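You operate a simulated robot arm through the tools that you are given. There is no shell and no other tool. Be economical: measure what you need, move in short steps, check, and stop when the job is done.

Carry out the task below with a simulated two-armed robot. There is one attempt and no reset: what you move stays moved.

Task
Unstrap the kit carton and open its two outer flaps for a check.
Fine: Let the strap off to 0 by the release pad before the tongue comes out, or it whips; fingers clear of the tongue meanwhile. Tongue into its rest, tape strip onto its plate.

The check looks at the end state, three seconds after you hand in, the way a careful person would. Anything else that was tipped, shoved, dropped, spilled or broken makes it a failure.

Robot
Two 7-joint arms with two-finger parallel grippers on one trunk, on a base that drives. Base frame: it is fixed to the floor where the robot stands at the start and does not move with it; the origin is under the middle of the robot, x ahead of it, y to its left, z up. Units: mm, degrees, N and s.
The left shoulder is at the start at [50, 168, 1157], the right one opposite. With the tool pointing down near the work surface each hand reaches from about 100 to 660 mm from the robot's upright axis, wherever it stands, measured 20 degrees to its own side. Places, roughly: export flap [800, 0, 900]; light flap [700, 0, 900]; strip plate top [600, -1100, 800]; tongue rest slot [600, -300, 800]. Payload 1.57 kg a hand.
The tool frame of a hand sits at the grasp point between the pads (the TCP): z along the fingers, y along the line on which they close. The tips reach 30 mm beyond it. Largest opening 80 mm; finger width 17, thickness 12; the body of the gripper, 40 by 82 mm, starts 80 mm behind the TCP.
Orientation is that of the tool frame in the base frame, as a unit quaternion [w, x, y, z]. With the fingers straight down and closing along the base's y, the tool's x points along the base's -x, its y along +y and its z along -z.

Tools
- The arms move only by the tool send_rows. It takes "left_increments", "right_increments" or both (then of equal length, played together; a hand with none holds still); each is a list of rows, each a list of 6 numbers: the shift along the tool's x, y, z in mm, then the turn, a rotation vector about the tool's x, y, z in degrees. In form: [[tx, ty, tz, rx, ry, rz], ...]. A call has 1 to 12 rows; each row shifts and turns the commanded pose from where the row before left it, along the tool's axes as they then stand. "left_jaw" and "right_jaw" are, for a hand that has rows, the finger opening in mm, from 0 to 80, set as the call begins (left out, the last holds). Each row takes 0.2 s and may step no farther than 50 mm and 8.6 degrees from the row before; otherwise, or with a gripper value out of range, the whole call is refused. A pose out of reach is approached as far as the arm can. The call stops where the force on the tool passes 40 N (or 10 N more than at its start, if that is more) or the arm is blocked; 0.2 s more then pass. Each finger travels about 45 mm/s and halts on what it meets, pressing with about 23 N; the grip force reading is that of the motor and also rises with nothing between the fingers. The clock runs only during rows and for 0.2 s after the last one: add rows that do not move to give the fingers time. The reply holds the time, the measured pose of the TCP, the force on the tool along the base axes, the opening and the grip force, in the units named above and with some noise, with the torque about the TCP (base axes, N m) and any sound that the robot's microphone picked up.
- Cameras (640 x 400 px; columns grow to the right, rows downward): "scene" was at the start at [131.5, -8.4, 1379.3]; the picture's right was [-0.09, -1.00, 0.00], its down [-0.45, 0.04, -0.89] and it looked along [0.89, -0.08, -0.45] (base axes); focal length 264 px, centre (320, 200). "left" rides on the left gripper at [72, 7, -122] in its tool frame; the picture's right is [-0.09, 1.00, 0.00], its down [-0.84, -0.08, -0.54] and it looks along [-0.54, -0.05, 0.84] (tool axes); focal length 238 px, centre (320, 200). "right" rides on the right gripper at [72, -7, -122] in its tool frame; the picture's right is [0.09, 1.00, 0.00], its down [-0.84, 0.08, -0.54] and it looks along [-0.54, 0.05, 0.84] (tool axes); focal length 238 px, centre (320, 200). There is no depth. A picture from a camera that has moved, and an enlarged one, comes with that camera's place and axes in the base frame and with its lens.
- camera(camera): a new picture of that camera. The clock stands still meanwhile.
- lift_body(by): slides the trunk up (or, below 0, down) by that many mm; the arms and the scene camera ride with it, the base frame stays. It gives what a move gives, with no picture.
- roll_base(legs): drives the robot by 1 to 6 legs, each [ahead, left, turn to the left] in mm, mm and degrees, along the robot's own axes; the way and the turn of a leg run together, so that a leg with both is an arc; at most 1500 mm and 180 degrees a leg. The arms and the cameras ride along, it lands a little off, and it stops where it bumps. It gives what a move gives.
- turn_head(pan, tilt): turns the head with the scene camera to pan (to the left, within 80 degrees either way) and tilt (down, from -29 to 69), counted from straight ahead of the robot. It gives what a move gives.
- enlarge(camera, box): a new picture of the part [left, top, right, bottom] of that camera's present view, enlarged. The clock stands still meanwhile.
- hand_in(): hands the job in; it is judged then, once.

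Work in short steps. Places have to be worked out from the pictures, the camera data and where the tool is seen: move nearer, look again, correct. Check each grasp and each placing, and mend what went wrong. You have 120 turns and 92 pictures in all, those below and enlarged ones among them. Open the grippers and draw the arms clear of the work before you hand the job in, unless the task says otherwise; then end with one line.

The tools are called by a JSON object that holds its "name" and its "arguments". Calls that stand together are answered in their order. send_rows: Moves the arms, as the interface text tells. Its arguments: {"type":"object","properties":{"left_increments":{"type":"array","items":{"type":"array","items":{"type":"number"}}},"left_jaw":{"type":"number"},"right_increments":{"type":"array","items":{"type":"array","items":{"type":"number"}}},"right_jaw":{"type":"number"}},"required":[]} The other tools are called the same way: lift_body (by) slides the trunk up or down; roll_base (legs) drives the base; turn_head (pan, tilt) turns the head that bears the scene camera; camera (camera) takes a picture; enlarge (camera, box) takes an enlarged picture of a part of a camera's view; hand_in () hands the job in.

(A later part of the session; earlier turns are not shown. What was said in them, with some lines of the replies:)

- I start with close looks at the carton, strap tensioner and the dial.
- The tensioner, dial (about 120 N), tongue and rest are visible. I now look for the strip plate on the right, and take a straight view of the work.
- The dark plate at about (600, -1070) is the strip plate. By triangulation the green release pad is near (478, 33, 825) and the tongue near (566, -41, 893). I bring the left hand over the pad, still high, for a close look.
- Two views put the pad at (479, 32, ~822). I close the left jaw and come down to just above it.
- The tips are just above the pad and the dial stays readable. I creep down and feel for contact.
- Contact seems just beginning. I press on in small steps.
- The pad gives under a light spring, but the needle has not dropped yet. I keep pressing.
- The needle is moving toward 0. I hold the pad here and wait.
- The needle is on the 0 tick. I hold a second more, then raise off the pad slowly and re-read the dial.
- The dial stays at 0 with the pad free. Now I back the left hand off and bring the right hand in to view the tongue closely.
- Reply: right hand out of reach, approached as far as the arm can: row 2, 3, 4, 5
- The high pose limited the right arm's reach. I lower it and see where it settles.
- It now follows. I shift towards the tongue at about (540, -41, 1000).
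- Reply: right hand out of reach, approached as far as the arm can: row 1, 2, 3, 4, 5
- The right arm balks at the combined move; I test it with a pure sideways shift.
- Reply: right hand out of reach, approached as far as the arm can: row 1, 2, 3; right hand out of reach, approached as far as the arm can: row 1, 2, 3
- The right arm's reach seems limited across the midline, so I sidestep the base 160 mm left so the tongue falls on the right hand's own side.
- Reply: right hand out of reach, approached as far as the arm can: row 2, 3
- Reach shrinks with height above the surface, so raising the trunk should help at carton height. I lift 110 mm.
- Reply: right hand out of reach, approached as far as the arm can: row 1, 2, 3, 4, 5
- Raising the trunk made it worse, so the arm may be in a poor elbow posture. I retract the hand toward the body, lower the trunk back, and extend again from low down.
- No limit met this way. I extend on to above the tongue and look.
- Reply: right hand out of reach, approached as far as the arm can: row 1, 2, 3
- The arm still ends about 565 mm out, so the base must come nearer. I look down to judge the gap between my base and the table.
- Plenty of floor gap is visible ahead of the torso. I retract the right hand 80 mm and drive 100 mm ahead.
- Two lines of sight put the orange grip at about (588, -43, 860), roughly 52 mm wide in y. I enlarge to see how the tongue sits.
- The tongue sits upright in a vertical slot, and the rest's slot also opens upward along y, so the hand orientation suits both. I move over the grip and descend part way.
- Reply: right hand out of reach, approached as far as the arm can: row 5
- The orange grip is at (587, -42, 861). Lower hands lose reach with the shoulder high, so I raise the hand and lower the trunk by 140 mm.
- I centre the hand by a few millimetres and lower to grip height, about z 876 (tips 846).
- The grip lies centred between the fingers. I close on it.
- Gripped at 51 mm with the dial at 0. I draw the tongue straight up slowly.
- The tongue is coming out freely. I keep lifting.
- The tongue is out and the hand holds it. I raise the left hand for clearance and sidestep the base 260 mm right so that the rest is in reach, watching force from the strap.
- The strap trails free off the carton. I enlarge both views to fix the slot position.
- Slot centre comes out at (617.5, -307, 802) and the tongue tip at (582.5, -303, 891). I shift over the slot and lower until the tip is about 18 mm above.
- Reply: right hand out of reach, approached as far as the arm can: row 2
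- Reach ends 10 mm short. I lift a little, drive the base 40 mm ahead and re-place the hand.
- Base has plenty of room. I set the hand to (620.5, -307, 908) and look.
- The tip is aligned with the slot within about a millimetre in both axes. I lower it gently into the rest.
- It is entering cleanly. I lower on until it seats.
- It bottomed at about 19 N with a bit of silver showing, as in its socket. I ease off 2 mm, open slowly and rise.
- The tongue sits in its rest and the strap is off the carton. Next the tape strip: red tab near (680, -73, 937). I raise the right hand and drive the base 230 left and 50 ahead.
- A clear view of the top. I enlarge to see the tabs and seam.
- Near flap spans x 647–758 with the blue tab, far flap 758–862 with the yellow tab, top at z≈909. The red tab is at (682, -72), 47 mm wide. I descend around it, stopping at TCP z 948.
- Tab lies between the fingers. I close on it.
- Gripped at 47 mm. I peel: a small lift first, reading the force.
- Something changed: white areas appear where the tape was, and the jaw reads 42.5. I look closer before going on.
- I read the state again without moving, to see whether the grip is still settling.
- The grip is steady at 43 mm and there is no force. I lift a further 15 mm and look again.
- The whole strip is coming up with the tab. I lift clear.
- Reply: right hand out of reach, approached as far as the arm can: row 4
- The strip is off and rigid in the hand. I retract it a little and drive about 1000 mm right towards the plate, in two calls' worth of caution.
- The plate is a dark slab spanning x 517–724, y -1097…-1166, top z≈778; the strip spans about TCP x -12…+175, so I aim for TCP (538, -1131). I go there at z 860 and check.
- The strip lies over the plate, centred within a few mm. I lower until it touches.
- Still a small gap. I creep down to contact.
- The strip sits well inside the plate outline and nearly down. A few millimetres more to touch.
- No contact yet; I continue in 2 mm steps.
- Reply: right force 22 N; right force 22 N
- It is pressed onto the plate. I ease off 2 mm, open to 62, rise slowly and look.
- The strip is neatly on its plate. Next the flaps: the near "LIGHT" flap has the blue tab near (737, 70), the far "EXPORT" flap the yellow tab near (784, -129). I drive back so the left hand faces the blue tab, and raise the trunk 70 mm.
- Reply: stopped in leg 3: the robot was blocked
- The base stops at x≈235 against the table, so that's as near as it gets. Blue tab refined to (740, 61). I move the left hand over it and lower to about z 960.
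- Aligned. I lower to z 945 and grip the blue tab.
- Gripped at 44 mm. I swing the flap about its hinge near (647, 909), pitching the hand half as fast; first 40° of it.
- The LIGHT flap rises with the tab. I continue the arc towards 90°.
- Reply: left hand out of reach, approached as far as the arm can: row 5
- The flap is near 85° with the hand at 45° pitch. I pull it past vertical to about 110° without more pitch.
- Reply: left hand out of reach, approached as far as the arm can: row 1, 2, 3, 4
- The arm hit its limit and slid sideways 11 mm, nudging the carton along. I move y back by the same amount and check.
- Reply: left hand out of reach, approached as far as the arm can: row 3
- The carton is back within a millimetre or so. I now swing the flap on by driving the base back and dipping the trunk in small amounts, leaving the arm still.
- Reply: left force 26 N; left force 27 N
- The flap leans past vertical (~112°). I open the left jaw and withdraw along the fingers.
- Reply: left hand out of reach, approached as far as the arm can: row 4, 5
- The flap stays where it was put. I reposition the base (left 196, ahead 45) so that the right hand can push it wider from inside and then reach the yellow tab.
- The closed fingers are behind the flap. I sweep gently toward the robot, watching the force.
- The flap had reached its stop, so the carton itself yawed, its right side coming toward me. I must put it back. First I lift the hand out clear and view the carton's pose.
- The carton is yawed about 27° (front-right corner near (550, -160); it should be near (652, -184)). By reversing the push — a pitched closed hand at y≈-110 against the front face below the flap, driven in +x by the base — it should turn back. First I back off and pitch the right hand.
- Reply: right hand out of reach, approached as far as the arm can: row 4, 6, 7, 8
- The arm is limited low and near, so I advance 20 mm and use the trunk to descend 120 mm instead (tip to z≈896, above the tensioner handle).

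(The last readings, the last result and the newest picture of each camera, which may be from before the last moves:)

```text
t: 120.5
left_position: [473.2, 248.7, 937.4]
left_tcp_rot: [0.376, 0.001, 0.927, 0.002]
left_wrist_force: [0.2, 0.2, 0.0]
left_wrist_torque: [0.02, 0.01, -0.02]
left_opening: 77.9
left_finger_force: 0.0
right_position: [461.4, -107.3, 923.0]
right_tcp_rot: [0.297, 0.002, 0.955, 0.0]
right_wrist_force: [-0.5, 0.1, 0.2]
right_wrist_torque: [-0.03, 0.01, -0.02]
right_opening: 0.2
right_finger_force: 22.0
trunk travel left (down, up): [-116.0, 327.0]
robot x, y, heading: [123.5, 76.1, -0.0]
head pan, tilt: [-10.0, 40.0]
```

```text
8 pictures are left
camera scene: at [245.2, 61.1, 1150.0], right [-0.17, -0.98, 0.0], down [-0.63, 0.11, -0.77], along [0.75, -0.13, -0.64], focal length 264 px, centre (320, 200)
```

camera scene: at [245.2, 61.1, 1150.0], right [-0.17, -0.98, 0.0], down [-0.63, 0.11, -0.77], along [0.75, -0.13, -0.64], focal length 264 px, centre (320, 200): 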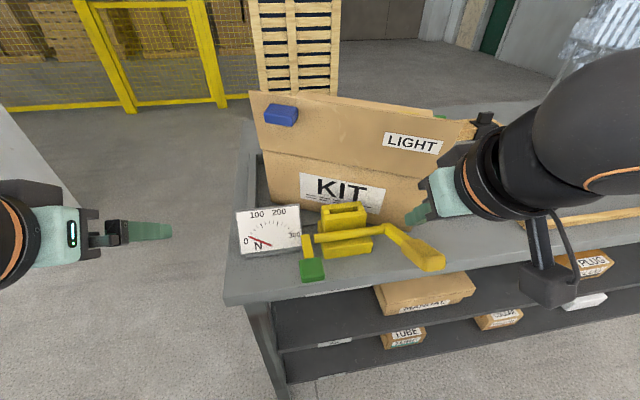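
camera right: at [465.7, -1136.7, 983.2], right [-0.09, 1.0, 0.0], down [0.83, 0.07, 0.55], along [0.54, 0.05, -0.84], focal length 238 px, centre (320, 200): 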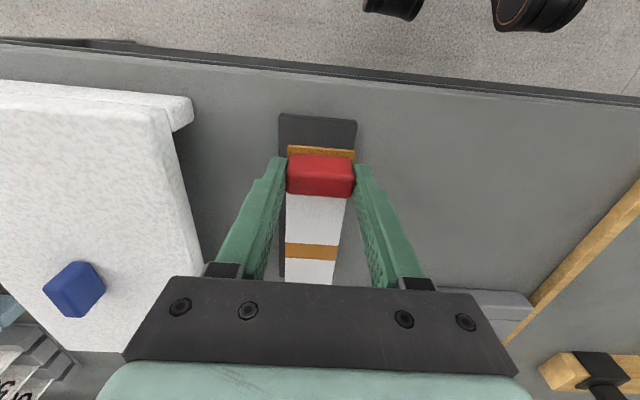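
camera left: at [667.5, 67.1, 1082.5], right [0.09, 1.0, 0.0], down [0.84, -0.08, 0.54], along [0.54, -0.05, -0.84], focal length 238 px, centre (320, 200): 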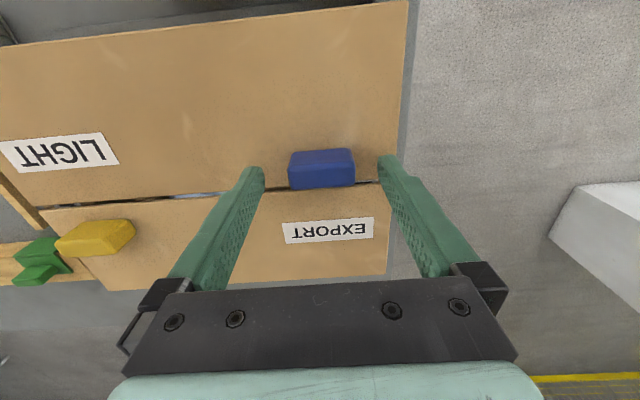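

The tip points at the lower right of the front face. I extend 50 mm, then drive forward in steps to push.

{"name": "send_rows", "arguments": {"right_increments": [[-18.4, 0, 17.4, 0, 0, 0], [-18.4, 0, 17.4, 0, 0, 0], [0, 0, 0, 0, 0, 0]]}}

{"name": "roll_base", "arguments": {"legs": [[45, 0, 0]]}}

{"name": "roll_base", "arguments": {"legs": [[25, 0, 0]]}}

{"name": "camera", "arguments": {"camera": "scene"}}

```text
t: 121.3
left_position: [473.7, 249.2, 938.4]
left_tcp_rot: [0.376, 0.0, 0.927, 0.003]
left_wrist_force: [0.2, 0.4, 0.4]
left_wrist_torque: [-0.02, 0.0, 0.02]
left_opening: 78.1
left_finger_force: 0.0
right_position: [510.4, -106.5, 914.4]
right_tcp_rot: [0.297, 0.002, 0.955, 0.002]
right_wrist_force: [-0.3, -1.0, 0.4]
right_wrist_torque: [0.0, 0.02, 0.06]
right_opening: 0.0
right_finger_force: 21.5
trunk travel left (down, up): [-116.0, 327.0]
robot x, y, heading: [120.2, 78.3, 0.0]
head pan, tilt: [-10.0, 40.0]
```

```text
t: 122.2
left_position: [518.6, 249.2, 937.8]
left_tcp_rot: [0.377, 0.001, 0.926, 0.002]
left_wrist_force: [-0.1, -1.3, -0.6]
left_wrist_torque: [0.01, 0.0, 0.0]
left_opening: 77.9
left_finger_force: 0.1
right_position: [558.0, -107.3, 913.3]
right_tcp_rot: [0.297, 0.002, 0.955, 0.001]
right_wrist_force: [-0.2, 0.0, -0.3]
right_wrist_torque: [0.01, -0.01, 0.01]
right_opening: 0.0
right_finger_force: 21.2
trunk travel left (down, up): [-116.0, 327.0]
robot x, y, heading: [166.3, 73.8, -0.1]
head pan, tilt: [-10.0, 40.0]
```

```text
t: 123.0
left_position: [542.6, 249.4, 937.5]
left_tcp_rot: [0.376, 0.001, 0.927, 0.001]
left_wrist_force: [0.6, -0.3, -0.2]
left_wrist_torque: [-0.01, -0.01, -0.03]
left_opening: 78.2
left_finger_force: 0.0
right_position: [581.7, -108.3, 914.2]
right_tcp_rot: [0.296, 0.002, 0.955, 0.001]
right_wrist_force: [0.6, 0.0, 0.4]
right_wrist_torque: [0.0, -0.03, -0.03]
right_opening: 0.0
right_finger_force: 20.8
trunk travel left (down, up): [-116.0, 327.0]
robot x, y, heading: [187.7, 75.7, -0.1]
head pan, tilt: [-10.0, 40.0]
```

```text
7 pictures are left
camera scene: at [315.3, 61.1, 1149.9], right [-0.17, -0.98, 0.0], down [-0.63, 0.11, -0.77], along [0.75, -0.13, -0.64], focal length 264 px, centre (320, 200)
```

scene: 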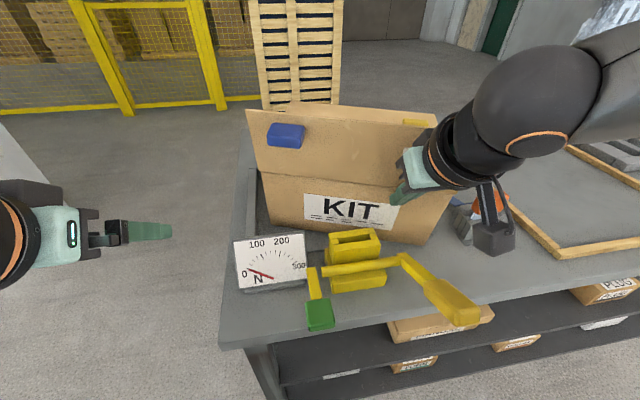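

The front edge now runs from about (681, 93) to (580, -180), the tip just touching. I push on by 28 mm.

{"name": "roll_base", "arguments": {"legs": [[28, 0, 0]]}}

{"name": "camera", "arguments": {"camera": "scene"}}

```text
t: 123.9
left_position: [571.3, 248.9, 938.8]
left_tcp_rot: [0.376, 0.0, 0.926, 0.002]
left_wrist_force: [-0.4, -0.4, -0.1]
left_wrist_torque: [0.02, -0.04, 0.01]
left_opening: 78.2
left_finger_force: 0.1
right_position: [609.6, -105.1, 914.7]
right_tcp_rot: [0.298, 0.001, 0.955, 0.002]
right_wrist_force: [0.3, -0.6, -0.9]
right_wrist_torque: [0.0, 0.01, -0.01]
right_opening: 0.0
right_finger_force: 21.1
trunk travel left (down, up): [-116.0, 327.0]
robot x, y, heading: [218.3, 74.7, 0.2]
head pan, tilt: [-10.0, 40.0]
```

```text
6 pictures are left
camera scene: at [343.5, 61.1, 1149.8], right [-0.17, -0.98, 0.0], down [-0.63, 0.11, -0.77], along [0.75, -0.13, -0.64], focal length 264 px, centre (320, 200)
```

scene: 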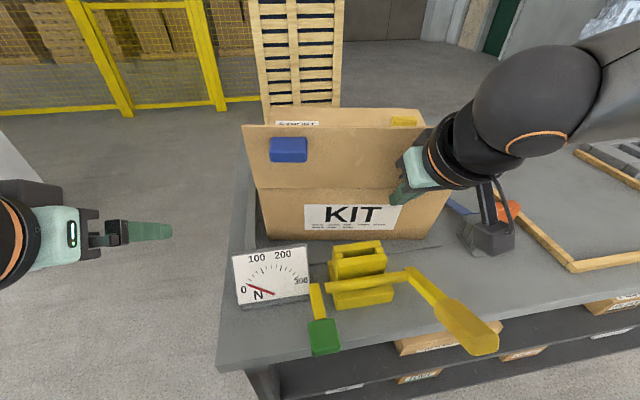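

The yaw is down to roughly 8–11°. I push a further 16 mm with the arm itself.

{"name": "send_rows", "arguments": {"right_increments": [[-4.4, 0, 3, 0, 0, 0], [-4.4, 0, 3, 0, 0, 0], [-4.4, 0, 3, 0, 0, 0], [0, 0, 0, 0, 0, 0]]}}

{"name": "enlarge", "arguments": {"camera": "scene", "box": [200, 80, 520, 300]}}

```text
t: 124.9
left_position: [571.8, 249.5, 937.4]
left_tcp_rot: [0.376, 0.001, 0.927, 0.001]
left_wrist_force: [0.2, 0.5, -0.6]
left_wrist_torque: [0.02, 0.01, 0.02]
left_opening: 78.1
left_finger_force: 0.1
right_position: [627.7, -108.0, 915.2]
right_tcp_rot: [0.298, 0.001, 0.955, 0.003]
right_wrist_force: [-1.6, -0.1, -0.1]
right_wrist_torque: [0.02, 0.0, 0.01]
right_opening: 0.0
right_finger_force: 21.3
trunk travel left (down, up): [-116.0, 327.0]
robot x, y, heading: [219.3, 74.4, 0.3]
head pan, tilt: [-10.0, 40.0]
```

```text
1.82 times, centred on (360, 190) of scene
camera zoom: at [343.6, 61.2, 1149.9], right [-0.17, -0.98, 0.0], down [-0.63, 0.11, -0.77], along [0.75, -0.13, -0.64], focal length 480 px, centre (247, 218)
```

zoom: 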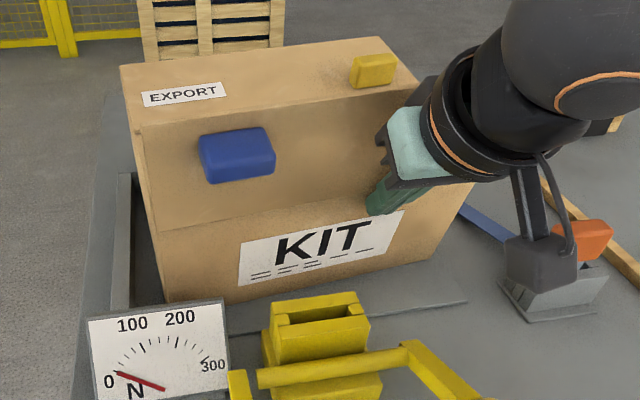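

It has turned slightly past square (about 4°, and ~15–20 mm off in x and y). I will correct that via the yellow tab once gripped. I withdraw under the flap, raise the trunk, and come forward above the far flap.

{"name": "roll_base", "arguments": {"legs": [[-100, 0, 0]]}}

{"name": "lift_body", "arguments": {"by": 180}}

{"name": "roll_base", "arguments": {"legs": [[112, -10, 0]]}}

{"name": "send_rows", "arguments": {"right_increments": [[-24, -8, 16, 0, 0, 0], [-24, -8, 16, 0, 0, 0], [-24, -8, 16, 0, 0, 0], [-24, -6, 16, 0, 0, 0], [0, 0, 0, 0, 0, 0]], "right_jaw": 78}}

{"name": "camera", "arguments": {"camera": "right"}}

```text
t: 126.0
left_position: [473.4, 249.2, 938.2]
left_tcp_rot: [0.376, 0.001, 0.927, 0.002]
left_wrist_force: [0.1, 0.0, -0.2]
left_wrist_torque: [0.0, 0.01, 0.01]
left_opening: 78.4
left_finger_force: 0.0
right_position: [526.3, -107.7, 914.7]
right_tcp_rot: [0.297, 0.002, 0.955, 0.002]
right_wrist_force: [0.7, -0.4, -0.3]
right_wrist_torque: [-0.01, 0.01, 0.01]
right_opening: 0.0
right_finger_force: 21.2
trunk travel left (down, up): [-116.0, 327.0]
robot x, y, heading: [120.5, 76.5, 0.1]
head pan, tilt: [-10.0, 40.0]
```

```text
t: 128.0
left_position: [472.6, 249.3, 1117.7]
left_tcp_rot: [0.375, 0.0, 0.927, 0.003]
left_wrist_force: [-0.8, 0.2, -0.9]
left_wrist_torque: [0.01, 0.0, -0.03]
left_opening: 78.1
left_finger_force: 0.0
right_position: [527.5, -107.2, 1093.1]
right_tcp_rot: [0.298, 0.002, 0.955, 0.001]
right_wrist_force: [0.3, 0.4, -0.1]
right_wrist_torque: [0.0, 0.0, -0.03]
right_opening: 0.0
right_finger_force: 21.1
trunk travel left (down, up): [-296.0, 147.0]
robot x, y, heading: [123.8, 74.8, -0.1]
head pan, tilt: [-10.0, 40.0]
```

```text
t: 129.4
left_position: [583.3, 240.1, 1117.3]
left_tcp_rot: [0.376, 0.001, 0.927, 0.002]
left_wrist_force: [0.3, 0.4, -0.8]
left_wrist_torque: [0.01, 0.01, 0.01]
left_opening: 77.9
left_finger_force: 0.0
right_position: [638.4, -117.3, 1093.5]
right_tcp_rot: [0.297, 0.002, 0.955, 0.002]
right_wrist_force: [-0.2, 0.2, 0.1]
right_wrist_torque: [-0.03, 0.0, -0.02]
right_opening: 0.4
right_finger_force: 21.4
trunk travel left (down, up): [-296.0, 147.0]
robot x, y, heading: [232.5, 68.3, -0.1]
head pan, tilt: [-10.0, 40.0]
stopped in leg 1: the robot was blocked; the commanded pose is now the measured one
```

```text
t: 130.6
left_position: [583.7, 239.4, 1116.4]
left_tcp_rot: [0.376, 0.0, 0.927, 0.003]
left_wrist_force: [-0.4, -1.0, -0.3]
left_wrist_torque: [-0.01, -0.01, 0.0]
left_opening: 78.1
left_finger_force: 0.1
right_position: [754.7, -147.6, 1095.4]
right_tcp_rot: [0.297, 0.001, 0.955, 0.002]
right_wrist_force: [0.5, -0.3, 0.8]
right_wrist_torque: [-0.03, 0.02, 0.03]
right_opening: 77.9
right_finger_force: 0.0
trunk travel left (down, up): [-296.0, 147.0]
robot x, y, heading: [231.2, 69.7, 0.0]
head pan, tilt: [-10.0, 40.0]
```

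```text
4 pictures are left
camera right: at [626.0, -154.3, 1156.4], right [-0.07, 1.0, -0.05], down [0.38, 0.07, 0.92], along [0.92, 0.05, -0.39], focal length 238 px, centre (320, 200)
```

right: 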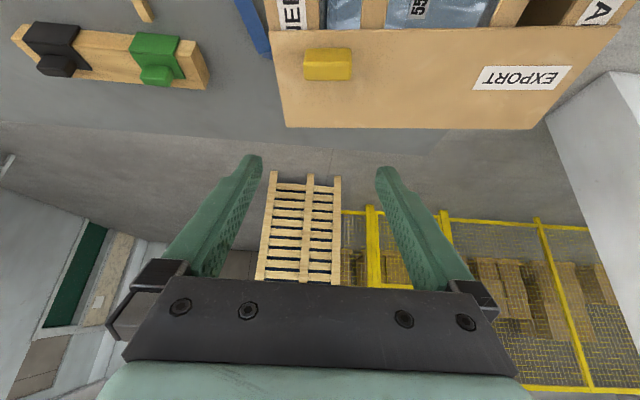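

The reach is good when pitched. Yellow tab is at (800, -145); the carton centre is nearly right, with about 6° yaw left. I descend to the tab.

{"name": "send_rows", "arguments": {"right_increments": [[11.5, 0.7, 33, 0, 0, 0], [11.5, 0.7, 33, 0, 0, 0], [11.5, 0.7, 33, 0, 0, 0], [11.5, 0.7, 33, 0, 0, 0], [0, 0, 0, 0, 0, 0]]}}

```text
t: 131.8
left_position: [579.4, 241.5, 1120.0]
left_tcp_rot: [0.378, 0.001, 0.926, 0.001]
left_wrist_force: [0.0, 0.2, -0.1]
left_wrist_torque: [0.01, 0.0, 0.04]
left_opening: 77.9
left_finger_force: 0.0
right_position: [790.5, -142.5, 970.4]
right_tcp_rot: [0.307, 0.002, 0.952, 0.004]
right_wrist_force: [2.1, -1.5, 24.3]
right_wrist_torque: [0.32, 0.06, 0.02]
right_opening: 77.0
right_finger_force: 0.1
trunk travel left (down, up): [-296.0, 147.0]
robot x, y, heading: [235.0, 67.8, 0.0]
head pan, tilt: [-10.0, 40.0]
```

The tips met a surface at z≈940, about 30 higher than expected, with load shared by both fingers — so the flap may stand a little open and the tab may be between the fingers. I ease off 3 mm and close to find out.

{"name": "send_rows", "arguments": {"right_increments": [[1.7, 0, -2.5, 0, 0, 0], [0, 0, 0, 0, 0, 0], [0, 0, 0, 0, 0, 0], [0, 0, 0, 0, 0, 0], [0, 0, 0, 0, 0, 0]], "right_jaw": 15}}

{"name": "enlarge", "arguments": {"camera": "scene", "box": [200, 80, 520, 300]}}

```text
t: 132.2
left_position: [582.1, 238.8, 1118.6]
left_tcp_rot: [0.377, 0.001, 0.926, 0.002]
left_wrist_force: [0.7, 0.7, 0.1]
left_wrist_torque: [-0.01, -0.03, -0.01]
left_opening: 78.0
left_finger_force: 0.1
right_position: [791.4, -146.3, 970.6]
right_tcp_rot: [0.309, 0.004, 0.951, 0.002]
right_wrist_force: [-19.6, -5.4, 38.8]
right_wrist_torque: [-1.73, -0.89, -1.12]
right_opening: 53.7
right_finger_force: 5.6
trunk travel left (down, up): [-296.0, 147.0]
robot x, y, heading: [227.7, 62.6, -0.0]
head pan, tilt: [-10.0, 40.0]
stopped in row 1 (right hand): the force on the tool passed its limit at 66 N (the readings are from after the stop); the commanded pose is now the measured one
```

```text
1.82 times, centred on (360, 190) of scene
camera zoom: at [353.6, 50.3, 1329.8], right [-0.17, -0.98, 0.0], down [-0.63, 0.11, -0.77], along [0.76, -0.13, -0.64], focal length 480 px, centre (247, 218)
```

zoom: 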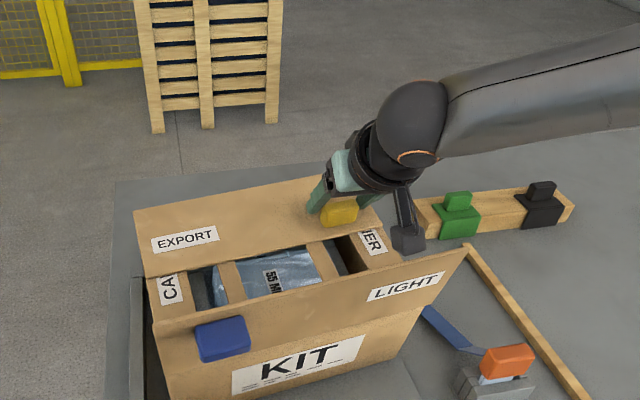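

The tab does lie between the fingers, but higher than expected: the carton's right rear seems to sit ~25 mm up, probably on a fence piece. I finish closing on the tab.

{"name": "send_rows", "arguments": {"right_increments": [[0, 0, 0, 0, 0, 0], [0, 0, 0, 0, 0, 0], [0, 0, 0, 0, 0, 0]], "right_jaw": 15}}

```text
t: 132.9
left_position: [581.8, 240.6, 1118.8]
left_tcp_rot: [0.377, 0.0, 0.926, 0.002]
left_wrist_force: [0.3, -0.4, 0.1]
left_wrist_torque: [0.03, -0.01, -0.01]
left_opening: 78.0
left_finger_force: 0.1
right_position: [791.0, -142.8, 969.8]
right_tcp_rot: [0.307, 0.001, 0.952, 0.005]
right_wrist_force: [-1.2, -1.0, 20.9]
right_wrist_torque: [0.0, -0.44, 0.28]
right_opening: 44.2
right_finger_force: 23.4
trunk travel left (down, up): [-296.0, 147.0]
robot x, y, heading: [230.4, 65.2, 0.1]
head pan, tilt: [-10.0, 40.0]
```

Gripped the yellow tab at 44 mm. I unload the downward push and drag the right side back: -16 in x, +16 in y, with a 4° turn.

{"name": "send_rows", "arguments": {"right_increments": [[-1.7, 0, -2.5, 0, 0, 0], [3.3, 4, -2.3, 0.57, 0, 0.82], [3.3, 4, -2.3, 0.57, 0, 0.82], [3.3, 4, -2.3, 0.57, 0, 0.82], [3.3, 4, -2.3, 0.57, 0, 0.82], [0, 0, 0, 0, 0, 0]]}}

{"name": "enlarge", "arguments": {"camera": "scene", "box": [200, 80, 520, 300]}}

```text
t: 134.3
left_position: [585.0, 240.9, 1117.1]
left_tcp_rot: [0.376, 0.0, 0.926, 0.002]
left_wrist_force: [0.0, -0.2, -0.2]
left_wrist_torque: [0.0, 0.01, -0.02]
left_opening: 78.1
left_finger_force: 0.0
right_position: [775.0, -126.8, 969.3]
right_tcp_rot: [0.301, 0.036, 0.953, -0.006]
right_wrist_force: [-0.6, -0.7, -1.3]
right_wrist_torque: [0.19, 0.41, 0.42]
right_opening: 43.3
right_finger_force: 22.9
trunk travel left (down, up): [-296.0, 147.0]
robot x, y, heading: [229.8, 67.8, -0.1]
head pan, tilt: [-10.0, 40.0]
```

```text
1.82 times, centred on (360, 190) of scene
camera zoom: at [356.0, 50.8, 1329.8], right [-0.17, -0.98, 0.0], down [-0.63, 0.11, -0.77], along [0.75, -0.13, -0.64], focal length 480 px, centre (247, 218)
```

zoom: 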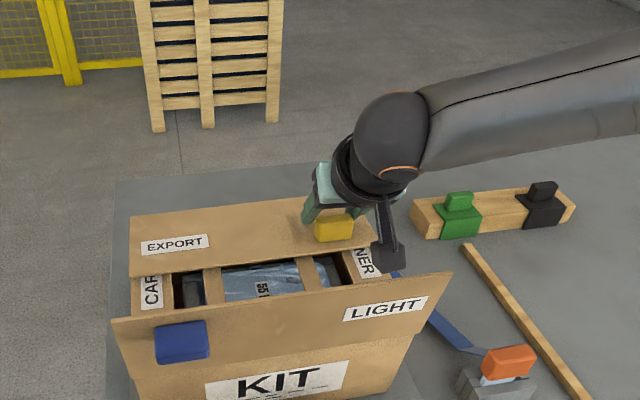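

The carton is nearly square again. The grip on the tab seems shallow, so I open, lower about 20 mm, and re-grip now that it is centred.

{"name": "send_rows", "arguments": {"right_increments": [[0, 0, 0, 0, 0, 0], [0, 0, 0, 0, 0, 0], [0, 0, 0, 0, 0, 0], [3.8, 0, 5.5, 0, 0, 0], [3.8, 0, 5.5, 0, 0, 0], [3.8, 0, 5.5, 0, 0, 0], [0, 0, 0, 0, 0, 0]], "right_jaw": 72}}

```text
t: 135.4
left_position: [584.0, 239.6, 1117.2]
left_tcp_rot: [0.377, 0.001, 0.926, 0.002]
left_wrist_force: [-0.2, 0.2, 0.3]
left_wrist_torque: [-0.02, 0.02, 0.01]
left_opening: 78.2
left_finger_force: 0.1
right_position: [780.2, -126.0, 974.6]
right_tcp_rot: [0.314, 0.036, 0.949, -0.003]
right_wrist_force: [0.7, -3.2, 19.2]
right_wrist_torque: [0.39, 2.76, 0.52]
right_opening: 72.0
right_finger_force: 0.1
trunk travel left (down, up): [-296.0, 147.0]
robot x, y, heading: [232.8, 63.1, -0.2]
head pan, tilt: [-10.0, 40.0]
stopped in row 5 (right hand): the force on the tool passed its limit at 46 N (the readings are from after the stop); the commanded pose is now the measured one
```

The torque shows contact 145 mm behind the TCP: the hand's camera is resting on the near flap's edge. I rise, reduce the pitch to about 20°, square the hand, and come down again.

{"name": "send_rows", "arguments": {"right_increments": [[-8.5, 0, -12.4, 0, 0, 0], [-8.5, 0, -12.4, 0, 0, 0], [-8.5, 0, -12.4, -1.1, 0, -1.6], [0, 0, 0, -1.2, 7.5, -1.7], [0, 0, 0, 0, 7.5, 0], [0, 0, 0, 0, 0, 0]]}}

```text
t: 136.8
left_position: [583.9, 238.6, 1118.3]
left_tcp_rot: [0.376, 0.001, 0.927, 0.002]
left_wrist_force: [0.5, 0.2, -0.6]
left_wrist_torque: [-0.01, 0.01, -0.02]
left_opening: 77.8
left_finger_force: 0.0
right_position: [776.9, -126.7, 1014.7]
right_tcp_rot: [0.182, 0.003, 0.983, 0.007]
right_wrist_force: [0.1, 0.7, -0.7]
right_wrist_torque: [-0.01, -0.02, 0.0]
right_opening: 72.2
right_finger_force: 0.1
trunk travel left (down, up): [-296.0, 147.0]
robot x, y, heading: [233.4, 66.9, 0.2]
head pan, tilt: [-10.0, 40.0]
```

Now I lower over the tab in small steps at this smaller pitch, feeling for contact.

{"name": "send_rows", "arguments": {"right_increments": [[5.5, 0, 16.4, 0, 0, 0], [5.5, 0, 16.4, 0, 0, 0], [5.5, 0, 16.4, 0, 0, 0], [2.7, 0, 8, 0, 0, 0], [2.7, 0, 8, 0, 0, 0], [0, 0, 0, 0, 0, 0]], "right_jaw": 78}}

```text
t: 138.2
left_position: [582.7, 239.5, 1118.6]
left_tcp_rot: [0.376, 0.001, 0.927, 0.002]
left_wrist_force: [0.6, 0.8, -0.7]
left_wrist_torque: [-0.04, 0.01, -0.02]
left_opening: 78.1
left_finger_force: 0.0
right_position: [780.7, -125.4, 949.1]
right_tcp_rot: [0.186, 0.002, 0.983, 0.008]
right_wrist_force: [-1.8, -0.3, 9.1]
right_wrist_torque: [-0.41, 0.0, 0.0]
right_opening: 78.6
right_finger_force: 0.4
trunk travel left (down, up): [-296.0, 147.0]
robot x, y, heading: [234.2, 64.2, -0.1]
head pan, tilt: [-10.0, 40.0]
```

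Light touch on the flap surface at the expected height. I rise 2 mm and close.

{"name": "send_rows", "arguments": {"right_increments": [[-0.7, 0, -1.9, 0, 0, 0], [0, 0, 0, 0, 0, 0], [0, 0, 0, 0, 0, 0], [0, 0, 0, 0, 0, 0], [0, 0, 0, 0, 0, 0]], "right_jaw": 15}}

```text
t: 139.4
left_position: [582.9, 239.4, 1117.1]
left_tcp_rot: [0.376, 0.0, 0.927, 0.002]
left_wrist_force: [0.2, -0.3, -0.2]
left_wrist_torque: [0.01, -0.01, 0.0]
left_opening: 77.9
left_finger_force: 0.1
right_position: [779.5, -126.3, 946.5]
right_tcp_rot: [0.184, 0.002, 0.983, 0.007]
right_wrist_force: [-1.4, -3.1, 3.2]
right_wrist_torque: [-0.63, 0.09, -0.15]
right_opening: 43.8
right_finger_force: 22.6
trunk travel left (down, up): [-296.0, 147.0]
robot x, y, heading: [230.0, 63.7, -0.1]
head pan, tilt: [-10.0, 40.0]
```

Gripped the yellow tab at 44 mm, full depth. I swing the far flap up about its hinge near (877, 911), first 30°.

{"name": "send_rows", "arguments": {"right_increments": [[-7.4, 0, -9.6, 0, 0, 0], [-7.4, 0, -9.6, 0, 0, 0], [-9.5, 0, -7.2, 0, 0, 0], [-9.6, 0, -7.2, 0, 0, 0], [0, 0, 0, 0, 0, 0]]}}

```text
t: 140.6
left_position: [585.5, 238.4, 1117.8]
left_tcp_rot: [0.375, 0.0, 0.927, 0.002]
left_wrist_force: [-0.4, 1.4, 0.6]
left_wrist_torque: [0.0, -0.02, -0.02]
left_opening: 78.0
left_finger_force: 0.1
right_position: [800.4, -127.2, 991.8]
right_tcp_rot: [0.183, 0.002, 0.983, 0.007]
right_wrist_force: [-4.4, 1.9, -7.2]
right_wrist_torque: [-0.27, 0.71, -0.17]
right_opening: 43.4
right_finger_force: 22.6
trunk travel left (down, up): [-296.0, 147.0]
robot x, y, heading: [233.2, 62.9, 0.0]
head pan, tilt: [-10.0, 40.0]
```

The flap follows with small forces. I go on in small steps to about 45–55°.

{"name": "send_rows", "arguments": {"right_increments": [[-11.1, 0, -4.5, 0, 0, 0], [-11.2, 0, -4.5, 0, 0, 0], [0, 0, 0, 0, 0, 0]]}}

{"name": "send_rows", "arguments": {"right_increments": [[-11.9, 0, -1.5, 0, 0, 0], [0, 0, 0, 0, 0, 0]]}}

```text
t: 141.4
left_position: [584.2, 239.3, 1117.4]
left_tcp_rot: [0.376, 0.0, 0.927, 0.002]
left_wrist_force: [0.0, -0.6, -0.3]
left_wrist_torque: [-0.03, -0.02, 0.0]
left_opening: 78.0
left_finger_force: 0.0
right_position: [816.3, -130.2, 1006.5]
right_tcp_rot: [0.184, 0.002, 0.983, 0.007]
right_wrist_force: [-4.6, 1.1, -7.3]
right_wrist_torque: [-0.28, 0.65, -0.13]
right_opening: 43.4
right_finger_force: 23.0
trunk travel left (down, up): [-296.0, 147.0]
robot x, y, heading: [233.4, 67.4, 0.1]
head pan, tilt: [-10.0, 40.0]
```

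```text
t: 142.0
left_position: [584.4, 238.3, 1117.4]
left_tcp_rot: [0.376, 0.001, 0.926, 0.002]
left_wrist_force: [0.1, 0.5, 0.2]
left_wrist_torque: [0.01, 0.04, 0.02]
left_opening: 78.1
left_finger_force: 0.1
right_position: [820.6, -133.8, 1014.2]
right_tcp_rot: [0.182, 0.002, 0.983, 0.006]
right_wrist_force: [-4.4, 2.6, -7.9]
right_wrist_torque: [-0.24, 0.62, -0.14]
right_opening: 43.2
right_finger_force: 23.0
right hand out of reach, approached as far as the arm can: row 1
trunk travel left (down, up): [-296.0, 147.0]
robot x, y, heading: [231.9, 66.2, 0.1]
head pan, tilt: [-10.0, 40.0]
```

Reach ends at about 50°. I pitch the hand 14° more to gain reach and continue to about 65°.

{"name": "send_rows", "arguments": {"right_increments": [[2.6, 0, 0.3, 0, -7, 0], [2.7, 0, 0, 0, -7, 0], [-7.7, 1, 3, 0, 0, 0], [-7.7, 1, 3, 0, 0, 0], [-7.7, 1, 3, 0, 0, 0], [0, 0, 0, 0, 0, 0]]}}

```text
t: 143.4
left_position: [584.5, 238.4, 1117.3]
left_tcp_rot: [0.376, 0.001, 0.927, 0.001]
left_wrist_force: [1.3, -0.9, 0.3]
left_wrist_torque: [0.03, -0.01, -0.03]
left_opening: 78.0
left_finger_force: 0.1
right_position: [841.4, -131.0, 1018.4]
right_tcp_rot: [0.302, 0.003, 0.953, 0.007]
right_wrist_force: [-3.8, 0.5, -6.4]
right_wrist_torque: [0.14, 0.48, -0.06]
right_opening: 43.0
right_finger_force: 22.9
trunk travel left (down, up): [-296.0, 147.0]
robot x, y, heading: [233.8, 70.1, 0.0]
head pan, tilt: [-10.0, 40.0]
```

About 65° now, and the flap holds itself. I open, withdraw along the fingers, and close for pushing from the inside.

{"name": "send_rows", "arguments": {"right_increments": [[0, 0, 0, 0, 0, 0], [0, 0, 0, 0, 0, 0], [0, 0, 0, 0, 0, 0], [0, 0, -20, 0, 0, 0], [0, 0, -35, 0, 0, 0], [0, 0, -35, 0, 0, 0], [0, 0, 0, 0, 0, 0]], "right_jaw": 78}}

{"name": "send_rows", "arguments": {"right_increments": [[0, 0, 0, 0, 0, 0], [0, 0, 0, 0, 0, 0], [0, 0, 0, 0, 0, 0], [0, 0, 0, 0, 0, 0], [0, 0, 0, 0, 0, 0]], "right_jaw": 0}}

{"name": "camera", "arguments": {"camera": "scene"}}

```text
t: 145.0
left_position: [584.3, 239.6, 1117.1]
left_tcp_rot: [0.377, 0.0, 0.926, 0.002]
left_wrist_force: [-0.1, -0.1, -0.1]
left_wrist_torque: [-0.02, 0.0, -0.02]
left_opening: 78.1
left_finger_force: 0.1
right_position: [786.5, -132.7, 1091.5]
right_tcp_rot: [0.301, 0.003, 0.954, 0.006]
right_wrist_force: [0.4, 0.1, -0.1]
right_wrist_torque: [0.02, 0.03, 0.01]
right_opening: 78.0
right_finger_force: 0.0
trunk travel left (down, up): [-296.0, 147.0]
robot x, y, heading: [228.0, 64.4, 0.1]
head pan, tilt: [-10.0, 40.0]
```

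```text
t: 146.2
left_position: [584.1, 238.7, 1118.7]
left_tcp_rot: [0.376, 0.0, 0.927, 0.002]
left_wrist_force: [-0.4, -0.5, -0.3]
left_wrist_torque: [0.0, -0.01, -0.02]
left_opening: 78.0
left_finger_force: 0.0
right_position: [786.7, -130.7, 1091.3]
right_tcp_rot: [0.302, 0.002, 0.953, 0.006]
right_wrist_force: [-1.0, 0.6, 0.4]
right_wrist_torque: [0.01, 0.02, 0.03]
right_opening: 0.1
right_finger_force: 16.0
trunk travel left (down, up): [-296.0, 147.0]
robot x, y, heading: [231.8, 66.2, 0.0]
head pan, tilt: [-10.0, 40.0]
```

```text
1 pictures are left
camera scene: at [355.9, 50.7, 1329.9], right [-0.17, -0.98, 0.0], down [-0.63, 0.11, -0.77], along [0.75, -0.13, -0.64], focal length 264 px, centre (320, 200)
```

scene: 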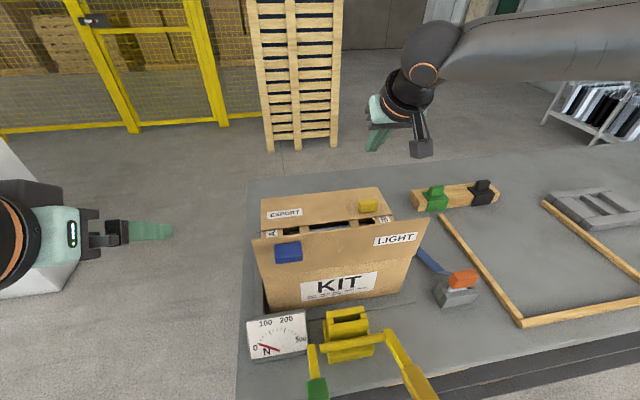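

The far flap fell shut again when released, so it must be carried past vertical, needing more reach. Turning the robot left brings the right shoulder forward; I back off, sidestep right and turn 35° left, then see how close the base can come.

{"name": "roll_base", "arguments": {"legs": [[-80, 0, 0], [0, -355, 0], [0, 0, 35]]}}

{"name": "roll_base", "arguments": {"legs": [[49, -34, 0]]}}

```text
t: 152.2
left_position: [341.1, 55.6, 1118.5]
left_tcp_rot: [0.358, -0.278, 0.884, 0.115]
left_wrist_force: [-1.0, -0.3, -0.3]
left_wrist_torque: [-0.01, 0.03, 0.05]
left_opening: 77.9
left_finger_force: 0.0
right_position: [719.7, -132.3, 1092.1]
right_tcp_rot: [0.286, -0.283, 0.91, 0.097]
right_wrist_force: [-0.5, 0.1, -0.9]
right_wrist_torque: [-0.01, -0.01, -0.01]
right_opening: 0.2
right_finger_force: 21.4
trunk travel left (down, up): [-296.0, 147.0]
robot x, y, heading: [150.9, -287.8, 35.0]
head pan, tilt: [-10.0, 40.0]
```

```text
t: 153.2
left_position: [400.6, 55.0, 1118.0]
left_tcp_rot: [0.357, -0.278, 0.884, 0.115]
left_wrist_force: [0.4, 0.4, 0.2]
left_wrist_torque: [0.01, 0.05, 0.0]
left_opening: 78.0
left_finger_force: 0.1
right_position: [780.2, -132.6, 1091.8]
right_tcp_rot: [0.285, -0.283, 0.91, 0.098]
right_wrist_force: [0.2, -0.8, -0.6]
right_wrist_torque: [0.0, 0.04, 0.0]
right_opening: 0.0
right_finger_force: 21.7
trunk travel left (down, up): [-296.0, 147.0]
robot x, y, heading: [208.5, -287.4, 34.7]
head pan, tilt: [-10.0, 40.0]
```

No bump at x=208 turned 35°, already 60 mm of shoulder gain. I edge 20 mm closer.

{"name": "roll_base", "arguments": {"legs": [[16, -11, 0]]}}

```text
t: 154.0
left_position: [420.5, 55.3, 1117.3]
left_tcp_rot: [0.357, -0.277, 0.885, 0.115]
left_wrist_force: [-0.5, 0.2, -0.8]
left_wrist_torque: [0.0, 0.01, -0.01]
left_opening: 78.0
left_finger_force: 0.1
right_position: [800.3, -131.5, 1091.7]
right_tcp_rot: [0.285, -0.284, 0.91, 0.097]
right_wrist_force: [1.0, 0.5, 0.0]
right_wrist_torque: [0.01, 0.05, 0.02]
right_opening: 0.3
right_finger_force: 21.4
trunk travel left (down, up): [-296.0, 147.0]
robot x, y, heading: [234.0, -287.3, 34.6]
head pan, tilt: [-10.0, 40.0]
```

That gives about 90 mm more reach. I straighten the hand (pitch to ~5°, yaw back to the carton's axes) and test how far it reaches in free air at z≈1025.

{"name": "send_rows", "arguments": {"right_increments": [[0, 0, 0, 0, 8.6, 0], [0, 0, 0, 0, 8.6, 0], [0, 0, 0, 0, 8.6, 0], [0, 0, 0, 0, 8.6, 0], [0, 0, 0, 0, 0, 8.6], [0, 0, 0, 0, 0, 8.6], [0, 0, 0, 0, 0, 8.6], [0, 0, 0, 0, 0, 8.6], [0, 0, 0, 0, -5, 0], [0, 0, 0, 0, 0, 0]]}}

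{"name": "send_rows", "arguments": {"right_increments": [[0, 0, 35, 0, 0, 0], [0, 0, 32, 0, 0, 0], [-20, 0, 0, 0, 0, 0], [-20, 0, 0, 0, 0, 0], [-20, 0, 0, 0, 0, 0], [-20, 0, 0, 0, 0, 0], [-20, 0, 0, 0, 0, 0], [0, 0, 0, 0, 0, 0]]}}

```text
t: 156.2
left_position: [419.9, 54.9, 1116.9]
left_tcp_rot: [0.359, -0.277, 0.884, 0.114]
left_wrist_force: [0.0, -0.3, -0.2]
left_wrist_torque: [-0.01, 0.02, 0.0]
left_opening: 78.1
left_finger_force: 0.0
right_position: [783.7, -170.4, 1081.9]
right_tcp_rot: [0.044, -0.002, 0.999, 0.01]
right_wrist_force: [-0.3, -0.3, -0.9]
right_wrist_torque: [-0.01, -0.06, 0.01]
right_opening: 0.0
right_finger_force: 21.6
right hand out of reach, approached as far as the arm can: row 3, 4
trunk travel left (down, up): [-296.0, 147.0]
robot x, y, heading: [231.6, -284.1, 35.2]
head pan, tilt: [-10.0, 40.0]
```

```text
t: 158.0
left_position: [419.5, 55.5, 1117.4]
left_tcp_rot: [0.359, -0.278, 0.884, 0.115]
left_wrist_force: [-0.3, 0.8, -0.5]
left_wrist_torque: [0.0, 0.03, -0.01]
left_opening: 78.3
left_finger_force: 0.0
right_position: [871.1, -199.0, 1022.1]
right_tcp_rot: [0.045, -0.003, 0.999, 0.01]
right_wrist_force: [1.4, -0.3, -0.4]
right_wrist_torque: [-0.03, 0.03, -0.02]
right_opening: 0.0
right_finger_force: 21.4
right hand out of reach, approached as far as the arm can: row 4, 5, 6, 7
trunk travel left (down, up): [-296.0, 147.0]
robot x, y, heading: [229.2, -286.3, 35.1]
head pan, tilt: [-10.0, 40.0]
```

Reach improved to x≈871 with more to gain by turning further and standing nearer the tab's line. I raise and retract the hand, shift 137 mm left along the table, and turn to 60°.

{"name": "send_rows", "arguments": {"right_increments": [[20, 0, -40, 0, 0, 0], [30, 0, -30, 0, 0, 0], [30, 0, 0, 0, 0, 0], [0, 0, 0, 0, 0, 0]]}}

{"name": "roll_base", "arguments": {"legs": [[-16, 11, 0], [78.6, 112, 0], [0, 0, 25], [8, -14, 0]]}}

```text
t: 159.0
left_position: [419.8, 55.4, 1117.3]
left_tcp_rot: [0.358, -0.277, 0.884, 0.114]
left_wrist_force: [-0.7, -0.5, -0.5]
left_wrist_torque: [0.0, 0.01, -0.07]
left_opening: 78.0
left_finger_force: 0.0
right_position: [784.9, -200.3, 1085.5]
right_tcp_rot: [0.045, -0.003, 0.999, 0.01]
right_wrist_force: [-0.3, 0.4, 0.0]
right_wrist_torque: [0.02, 0.02, 0.01]
right_opening: 0.0
right_finger_force: 21.3
trunk travel left (down, up): [-296.0, 147.0]
robot x, y, heading: [232.1, -290.4, 34.8]
head pan, tilt: [-10.0, 40.0]
```

```text
t: 162.7
left_position: [251.6, 240.1, 1116.5]
left_tcp_rot: [0.324, -0.464, 0.802, 0.191]
left_wrist_force: [-0.2, -0.8, 0.8]
left_wrist_torque: [-0.03, 0.01, 0.01]
left_opening: 78.1
left_finger_force: 0.1
right_position: [692.0, 165.6, 1085.4]
right_tcp_rot: [0.041, -0.222, 0.974, 0.019]
right_wrist_force: [0.5, 0.6, -0.5]
right_wrist_torque: [0.0, -0.02, 0.01]
right_opening: 0.0
right_finger_force: 20.8
trunk travel left (down, up): [-296.0, 147.0]
robot x, y, heading: [228.1, -150.5, 60.3]
head pan, tilt: [-10.0, 40.0]
```

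I undo the 25° hand yaw and move over the yellow tab with the jaw open.

{"name": "send_rows", "arguments": {"right_increments": [[0, 0, 0, 0, 0, 8.5], [0, 0, 0, 0, 0, 8.5], [0, 0, 0, 0, 0, 8.5], [-11, -42, 0, 0, 0, 0], [-11, -42, 0, 0, 0, 0], [-11, -42, 0, 0, 0, 0], [-11, -42, 0, 0, 0, 0], [-11, -42, 0, 0, 0, 0], [-11, -42, 20, 0, 0, 0], [-11, -42, 20, 0, 0, 0], [0, 0, 0, 0, 0, 0]], "right_jaw": 78}}

```text
t: 165.1
left_position: [252.8, 241.3, 1117.6]
left_tcp_rot: [0.324, -0.465, 0.802, 0.19]
left_wrist_force: [-0.3, 0.6, 0.6]
left_wrist_torque: [-0.01, -0.02, 0.0]
left_opening: 78.0
left_finger_force: 0.0
right_position: [773.4, -125.4, 1034.5]
right_tcp_rot: [0.036, -0.003, 0.999, 0.027]
right_wrist_force: [-0.4, -0.8, 0.3]
right_wrist_torque: [0.01, 0.0, -0.02]
right_opening: 78.1
right_finger_force: 0.1
trunk travel left (down, up): [-296.0, 147.0]
robot x, y, heading: [225.7, -149.6, 60.1]
head pan, tilt: [-10.0, 40.0]
```

No reach complaints. I test the reach in free air to x≈900 and return.

{"name": "send_rows", "arguments": {"right_increments": [[-22, 0, -1.5, 0, 0, 0], [-22, 0, -1.5, 0, 0, 0], [-22, 0, -1.5, 0, 0, 0], [-22, 0, -1.5, 0, 0, 0], [-22, 0, -1.5, 0, 0, 0], [-18, 0, -1.5, 0, 0, 0], [0, 0, 0, 0, 0, 0]]}}

```text
t: 166.7
left_position: [251.0, 241.1, 1118.6]
left_tcp_rot: [0.324, -0.464, 0.802, 0.19]
left_wrist_force: [-0.7, -0.2, -0.1]
left_wrist_torque: [0.03, 0.01, -0.02]
left_opening: 77.9
left_finger_force: 0.0
right_position: [901.1, -126.4, 1053.5]
right_tcp_rot: [0.036, -0.002, 0.999, 0.029]
right_wrist_force: [0.3, 0.8, -0.1]
right_wrist_torque: [-0.04, 0.02, -0.03]
right_opening: 78.1
right_finger_force: 0.1
trunk travel left (down, up): [-296.0, 147.0]
robot x, y, heading: [227.7, -155.2, 60.3]
head pan, tilt: [-10.0, 40.0]
```

Reach is ample now. I return over the tab, level the 3° roll, and descend to grip height.

{"name": "send_rows", "arguments": {"right_increments": [[24, 0, 3, 3.3, 0, 0], [24, 0, 3, 0, 0, 0], [24, 0, 3, 0, 0, 0], [24, 0, 3, 0, 0, 0], [21, 0, 12, 0, 0, 0], [0, 0, 25, 0, 0, 0], [0, 0, 25, 0, 0, 0], [0, 0, 14, 0, 0, 0], [0, 0, 8, 0, 0, 0], [0, 0, 0, 0, 0, 0]]}}

```text
t: 168.9
left_position: [250.8, 239.5, 1118.1]
left_tcp_rot: [0.325, -0.464, 0.802, 0.19]
left_wrist_force: [-0.6, 0.0, 0.1]
left_wrist_torque: [-0.01, 0.0, -0.02]
left_opening: 78.3
left_finger_force: 0.1
right_position: [789.6, -126.6, 946.9]
right_tcp_rot: [0.036, 0.0, 0.999, 0.0]
right_wrist_force: [-0.3, 1.2, -1.0]
right_wrist_torque: [0.02, 0.03, 0.02]
right_opening: 77.7
right_finger_force: 0.1
trunk travel left (down, up): [-296.0, 147.0]
robot x, y, heading: [226.3, -155.1, 60.4]
head pan, tilt: [-10.0, 40.0]
```

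I close on the tab.

{"name": "send_rows", "arguments": {"right_increments": [[1, 0, 0, 0, 0, 0], [0, 0, 0, 0, 0, 0], [0, 0, 0, 0, 0, 0], [0, 0, 0, 0, 0, 0], [0, 0, 0, 0, 0, 0]], "right_jaw": 15}}

```text
t: 170.1
left_position: [251.4, 241.2, 1118.5]
left_tcp_rot: [0.324, -0.464, 0.802, 0.191]
left_wrist_force: [0.2, 0.1, -0.1]
left_wrist_torque: [0.03, 0.0, 0.02]
left_opening: 77.9
left_finger_force: 0.2
right_position: [789.5, -126.1, 947.9]
right_tcp_rot: [0.037, 0.0, 0.999, -0.001]
right_wrist_force: [0.8, -1.3, -0.6]
right_wrist_torque: [0.03, 0.02, 0.0]
right_opening: 43.2
right_finger_force: 23.2
trunk travel left (down, up): [-296.0, 147.0]
robot x, y, heading: [229.9, -155.5, 60.2]
head pan, tilt: [-10.0, 40.0]
```

Gripped at 43 mm. I swing the far flap up to about 60°.

{"name": "send_rows", "arguments": {"right_increments": [[-4.3, 0, -11.3, 0, 0, 0], [-4.3, 0, -11.4, 0, 0, 0], [-7, 0, -9.7, 0, 0, 0], [-7.1, 0, -9.7, 0, 0, 0], [-9.3, 0, -7.6, 0, 0, 0], [-9.4, 0, -7.5, 0, 0, 0], [-10.9, 0, -4.9, 0, 0, 0], [-11, 0, -4.9, 0, 0, 0], [0, 0, 0, 0, 0, 0]]}}

```text
t: 172.1
left_position: [250.8, 241.8, 1117.6]
left_tcp_rot: [0.324, -0.464, 0.802, 0.191]
left_wrist_force: [0.7, -0.9, -1.1]
left_wrist_torque: [0.03, 0.01, 0.0]
left_opening: 78.3
left_finger_force: 0.2
right_position: [846.2, -126.3, 1020.0]
right_tcp_rot: [0.035, -0.001, 0.999, -0.001]
right_wrist_force: [-6.2, 1.8, -7.7]
right_wrist_torque: [-0.26, 0.71, -0.08]
right_opening: 43.3
right_finger_force: 22.9
trunk travel left (down, up): [-296.0, 147.0]
robot x, y, heading: [229.2, -149.7, 60.3]
head pan, tilt: [-10.0, 40.0]
```

It follows well. On to about 90°, tipping the hand slightly over with it.

{"name": "send_rows", "arguments": {"right_increments": [[-11.9, 0, -1.5, 0, 1.5, 0], [-11.9, 0, -1, 0, 1.5, 0], [-12, 0, 1.2, 0, 2, 0], [-12, 0, 1.8, 0, 2, 0], [0, 0, 0, 0, 0, 0]]}}

```text
t: 173.3
left_position: [250.3, 239.5, 1117.4]
left_tcp_rot: [0.325, -0.464, 0.802, 0.19]
left_wrist_force: [0.0, -0.2, 0.3]
left_wrist_torque: [0.02, 0.0, -0.01]
left_opening: 77.9
left_finger_force: 0.1
right_position: [895.0, -126.9, 1021.7]
right_tcp_rot: [-0.026, 0.0, 1.0, -0.001]
right_wrist_force: [-7.8, -5.0, -1.0]
right_wrist_torque: [-0.38, 0.72, -0.05]
right_opening: 43.6
right_finger_force: 23.4
trunk travel left (down, up): [-296.0, 147.0]
robot x, y, heading: [229.5, -151.5, 60.1]
head pan, tilt: [-10.0, 40.0]
```

About 90°. I carry it over to roughly 105–110°.

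{"name": "send_rows", "arguments": {"right_increments": [[-8, 0, 0.8, 0, 4, 0], [-8, 0, 1.2, 0, 4, 0], [-8, 0, 1.2, 0, 4, 0], [-7, 0, 1, 0, 4, 0], [0, 0, 0, 0, 0, 0]]}}

```text
t: 174.5
left_position: [250.6, 241.4, 1117.0]
left_tcp_rot: [0.324, -0.465, 0.802, 0.191]
left_wrist_force: [-0.4, 0.2, -0.2]
left_wrist_torque: [0.01, 0.0, 0.0]
left_opening: 77.8
left_finger_force: 0.1
right_position: [926.1, -125.5, 1011.6]
right_tcp_rot: [-0.163, -0.001, 0.987, 0.0]
right_wrist_force: [-1.2, 0.2, -5.5]
right_wrist_torque: [-0.24, -0.74, 0.17]
right_opening: 43.3
right_finger_force: 22.8
trunk travel left (down, up): [-296.0, 147.0]
robot x, y, heading: [223.3, -150.6, 60.2]
head pan, tilt: [-10.0, 40.0]
```

The far flap is past vertical (~108°). I open, withdraw along the fingers, and rise clear.

{"name": "send_rows", "arguments": {"right_increments": [[0, 0, 0, 0, 0, 0], [0, 0, 0, 0, 0, 0], [0, 0, 0, 0, 0, 0], [0, 0, -15, 0, 0, 0], [0, 0, -25, 0, 0, 0], [0, 0, -30, 0, 0, 0], [0, 0, 0, 0, 0, 0]], "right_jaw": 78}}

```text
t: 176.1
left_position: [252.1, 239.6, 1118.4]
left_tcp_rot: [0.325, -0.464, 0.802, 0.191]
left_wrist_force: [0.9, 0.0, 0.5]
left_wrist_torque: [0.0, 0.0, -0.02]
left_opening: 78.0
left_finger_force: 0.0
right_position: [940.8, -125.7, 1060.5]
right_tcp_rot: [-0.163, -0.001, 0.987, 0.0]
right_wrist_force: [0.4, -0.2, -0.1]
right_wrist_torque: [-0.05, -0.01, -0.05]
right_opening: 77.5
right_finger_force: 0.1
right hand out of reach, approached as far as the arm can: row 6
trunk travel left (down, up): [-296.0, 147.0]
robot x, y, heading: [225.7, -152.5, 60.2]
head pan, tilt: [-10.0, 40.0]
```

I lift the trunk 110 mm and then retract the arm back over the carton toward the robot.

{"name": "lift_body", "arguments": {"by": 110}}

{"name": "send_rows", "arguments": {"right_increments": [[25, 0, 0, 0, -6, 0], [35, 0, 0, 0, -6, 0], [40, 0, 0, 0, -6, 0], [40, -10, 0, 0, 0, 0], [40, -20, 0, 0, 0, 0], [40, -20, 0, 0, 0, 0], [40, -20, 0, 0, 0, 0], [40, -20, 0, 0, 0, 0], [30, -20, 0, 0, 0, 0], [0, 0, 0, 0, 0, 0]]}}

```text
t: 177.5
left_position: [251.0, 239.9, 1227.4]
left_tcp_rot: [0.324, -0.464, 0.802, 0.19]
left_wrist_force: [-0.6, -0.3, 1.1]
left_wrist_torque: [-0.01, -0.02, 0.01]
left_opening: 78.1
left_finger_force: 0.0
right_position: [941.0, -126.7, 1169.6]
right_tcp_rot: [-0.163, -0.001, 0.987, -0.001]
right_wrist_force: [0.1, -0.1, -0.9]
right_wrist_torque: [-0.01, 0.0, -0.04]
right_opening: 77.6
right_finger_force: 0.1
trunk travel left (down, up): [-406.0, 37.0]
robot x, y, heading: [225.9, -150.4, 60.3]
head pan, tilt: [-10.0, 40.0]
```

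```text
t: 179.7
left_position: [252.6, 240.5, 1227.2]
left_tcp_rot: [0.324, -0.464, 0.802, 0.191]
left_wrist_force: [0.6, 0.3, -1.0]
left_wrist_torque: [-0.02, 0.02, 0.02]
left_opening: 78.1
left_finger_force: 0.0
right_position: [615.0, -234.7, 1192.8]
right_tcp_rot: [-0.007, -0.001, 1.0, -0.001]
right_wrist_force: [0.4, 0.5, 0.3]
right_wrist_torque: [0.01, 0.01, -0.03]
right_opening: 78.0
right_finger_force: 0.0
trunk travel left (down, up): [-406.0, 37.0]
robot x, y, heading: [228.2, -151.5, 60.1]
head pan, tilt: [-10.0, 40.0]
```

I step back 60 mm from the table, aim the head at the carton and use the last picture to check.

{"name": "roll_base", "arguments": {"legs": [[-30, 52, 0]]}}

{"name": "turn_head", "arguments": {"pan": -50, "tilt": 40}}

{"name": "camera", "arguments": {"camera": "scene"}}

```text
t: 180.9
left_position: [191.2, 240.5, 1226.9]
left_tcp_rot: [0.324, -0.464, 0.802, 0.19]
left_wrist_force: [0.2, -0.1, 0.1]
left_wrist_torque: [0.0, 0.01, 0.0]
left_opening: 77.8
left_finger_force: 0.1
right_position: [554.3, -236.0, 1193.1]
right_tcp_rot: [-0.006, -0.001, 1.0, -0.001]
right_wrist_force: [0.4, -0.2, 0.0]
right_wrist_torque: [0.03, -0.05, -0.02]
right_opening: 78.0
right_finger_force: 0.0
trunk travel left (down, up): [-406.0, 37.0]
robot x, y, heading: [165.2, -151.7, 60.1]
head pan, tilt: [-10.0, 40.0]
```

```text
t: 181.9
left_position: [192.0, 239.8, 1227.3]
left_tcp_rot: [0.325, -0.464, 0.802, 0.19]
left_wrist_force: [-0.7, 0.2, 0.0]
left_wrist_torque: [-0.02, 0.01, 0.01]
left_opening: 78.0
left_finger_force: 0.0
right_position: [554.5, -235.7, 1192.9]
right_tcp_rot: [-0.006, -0.001, 1.0, -0.001]
right_wrist_force: [-0.6, 0.0, -0.6]
right_wrist_torque: [0.0, -0.03, -0.03]
right_opening: 78.3
right_finger_force: 0.0
trunk travel left (down, up): [-406.0, 37.0]
robot x, y, heading: [167.4, -152.5, 60.2]
head pan, tilt: [-50.0, 40.0]
```

```text
0 pictures are left
camera scene: at [271.2, -102.1, 1439.9], right [0.18, -0.98, 0.0], down [-0.63, -0.11, -0.77], along [0.75, 0.14, -0.64], focal length 264 px, centre (320, 200)
```

scene: 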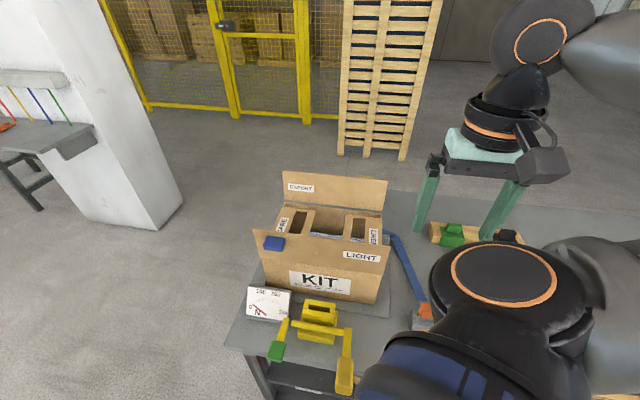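

In the last picture both outer flaps stand open and the carton is back within about 10 mm of its original place. The dial reads 0, the tongue is in its rest, and the strip was last seen lying on its plate. The grippers are open and the arms are clear, so I hand in.

{"name": "hand_in", "arguments": {}}

```text
The job is handed in.
```

I unstrapped the kit carton, opened both outer flaps and handed the job in. The strap was let off to 0 before I drew the tongue, the tongue is in its rest, and the tape strip is on its plate. While opening the flaps I dragged the carton around by up to about 27° and pushed it back; by my estimate from the last picture it is within about 10 mm and 1–2° of where it stood.
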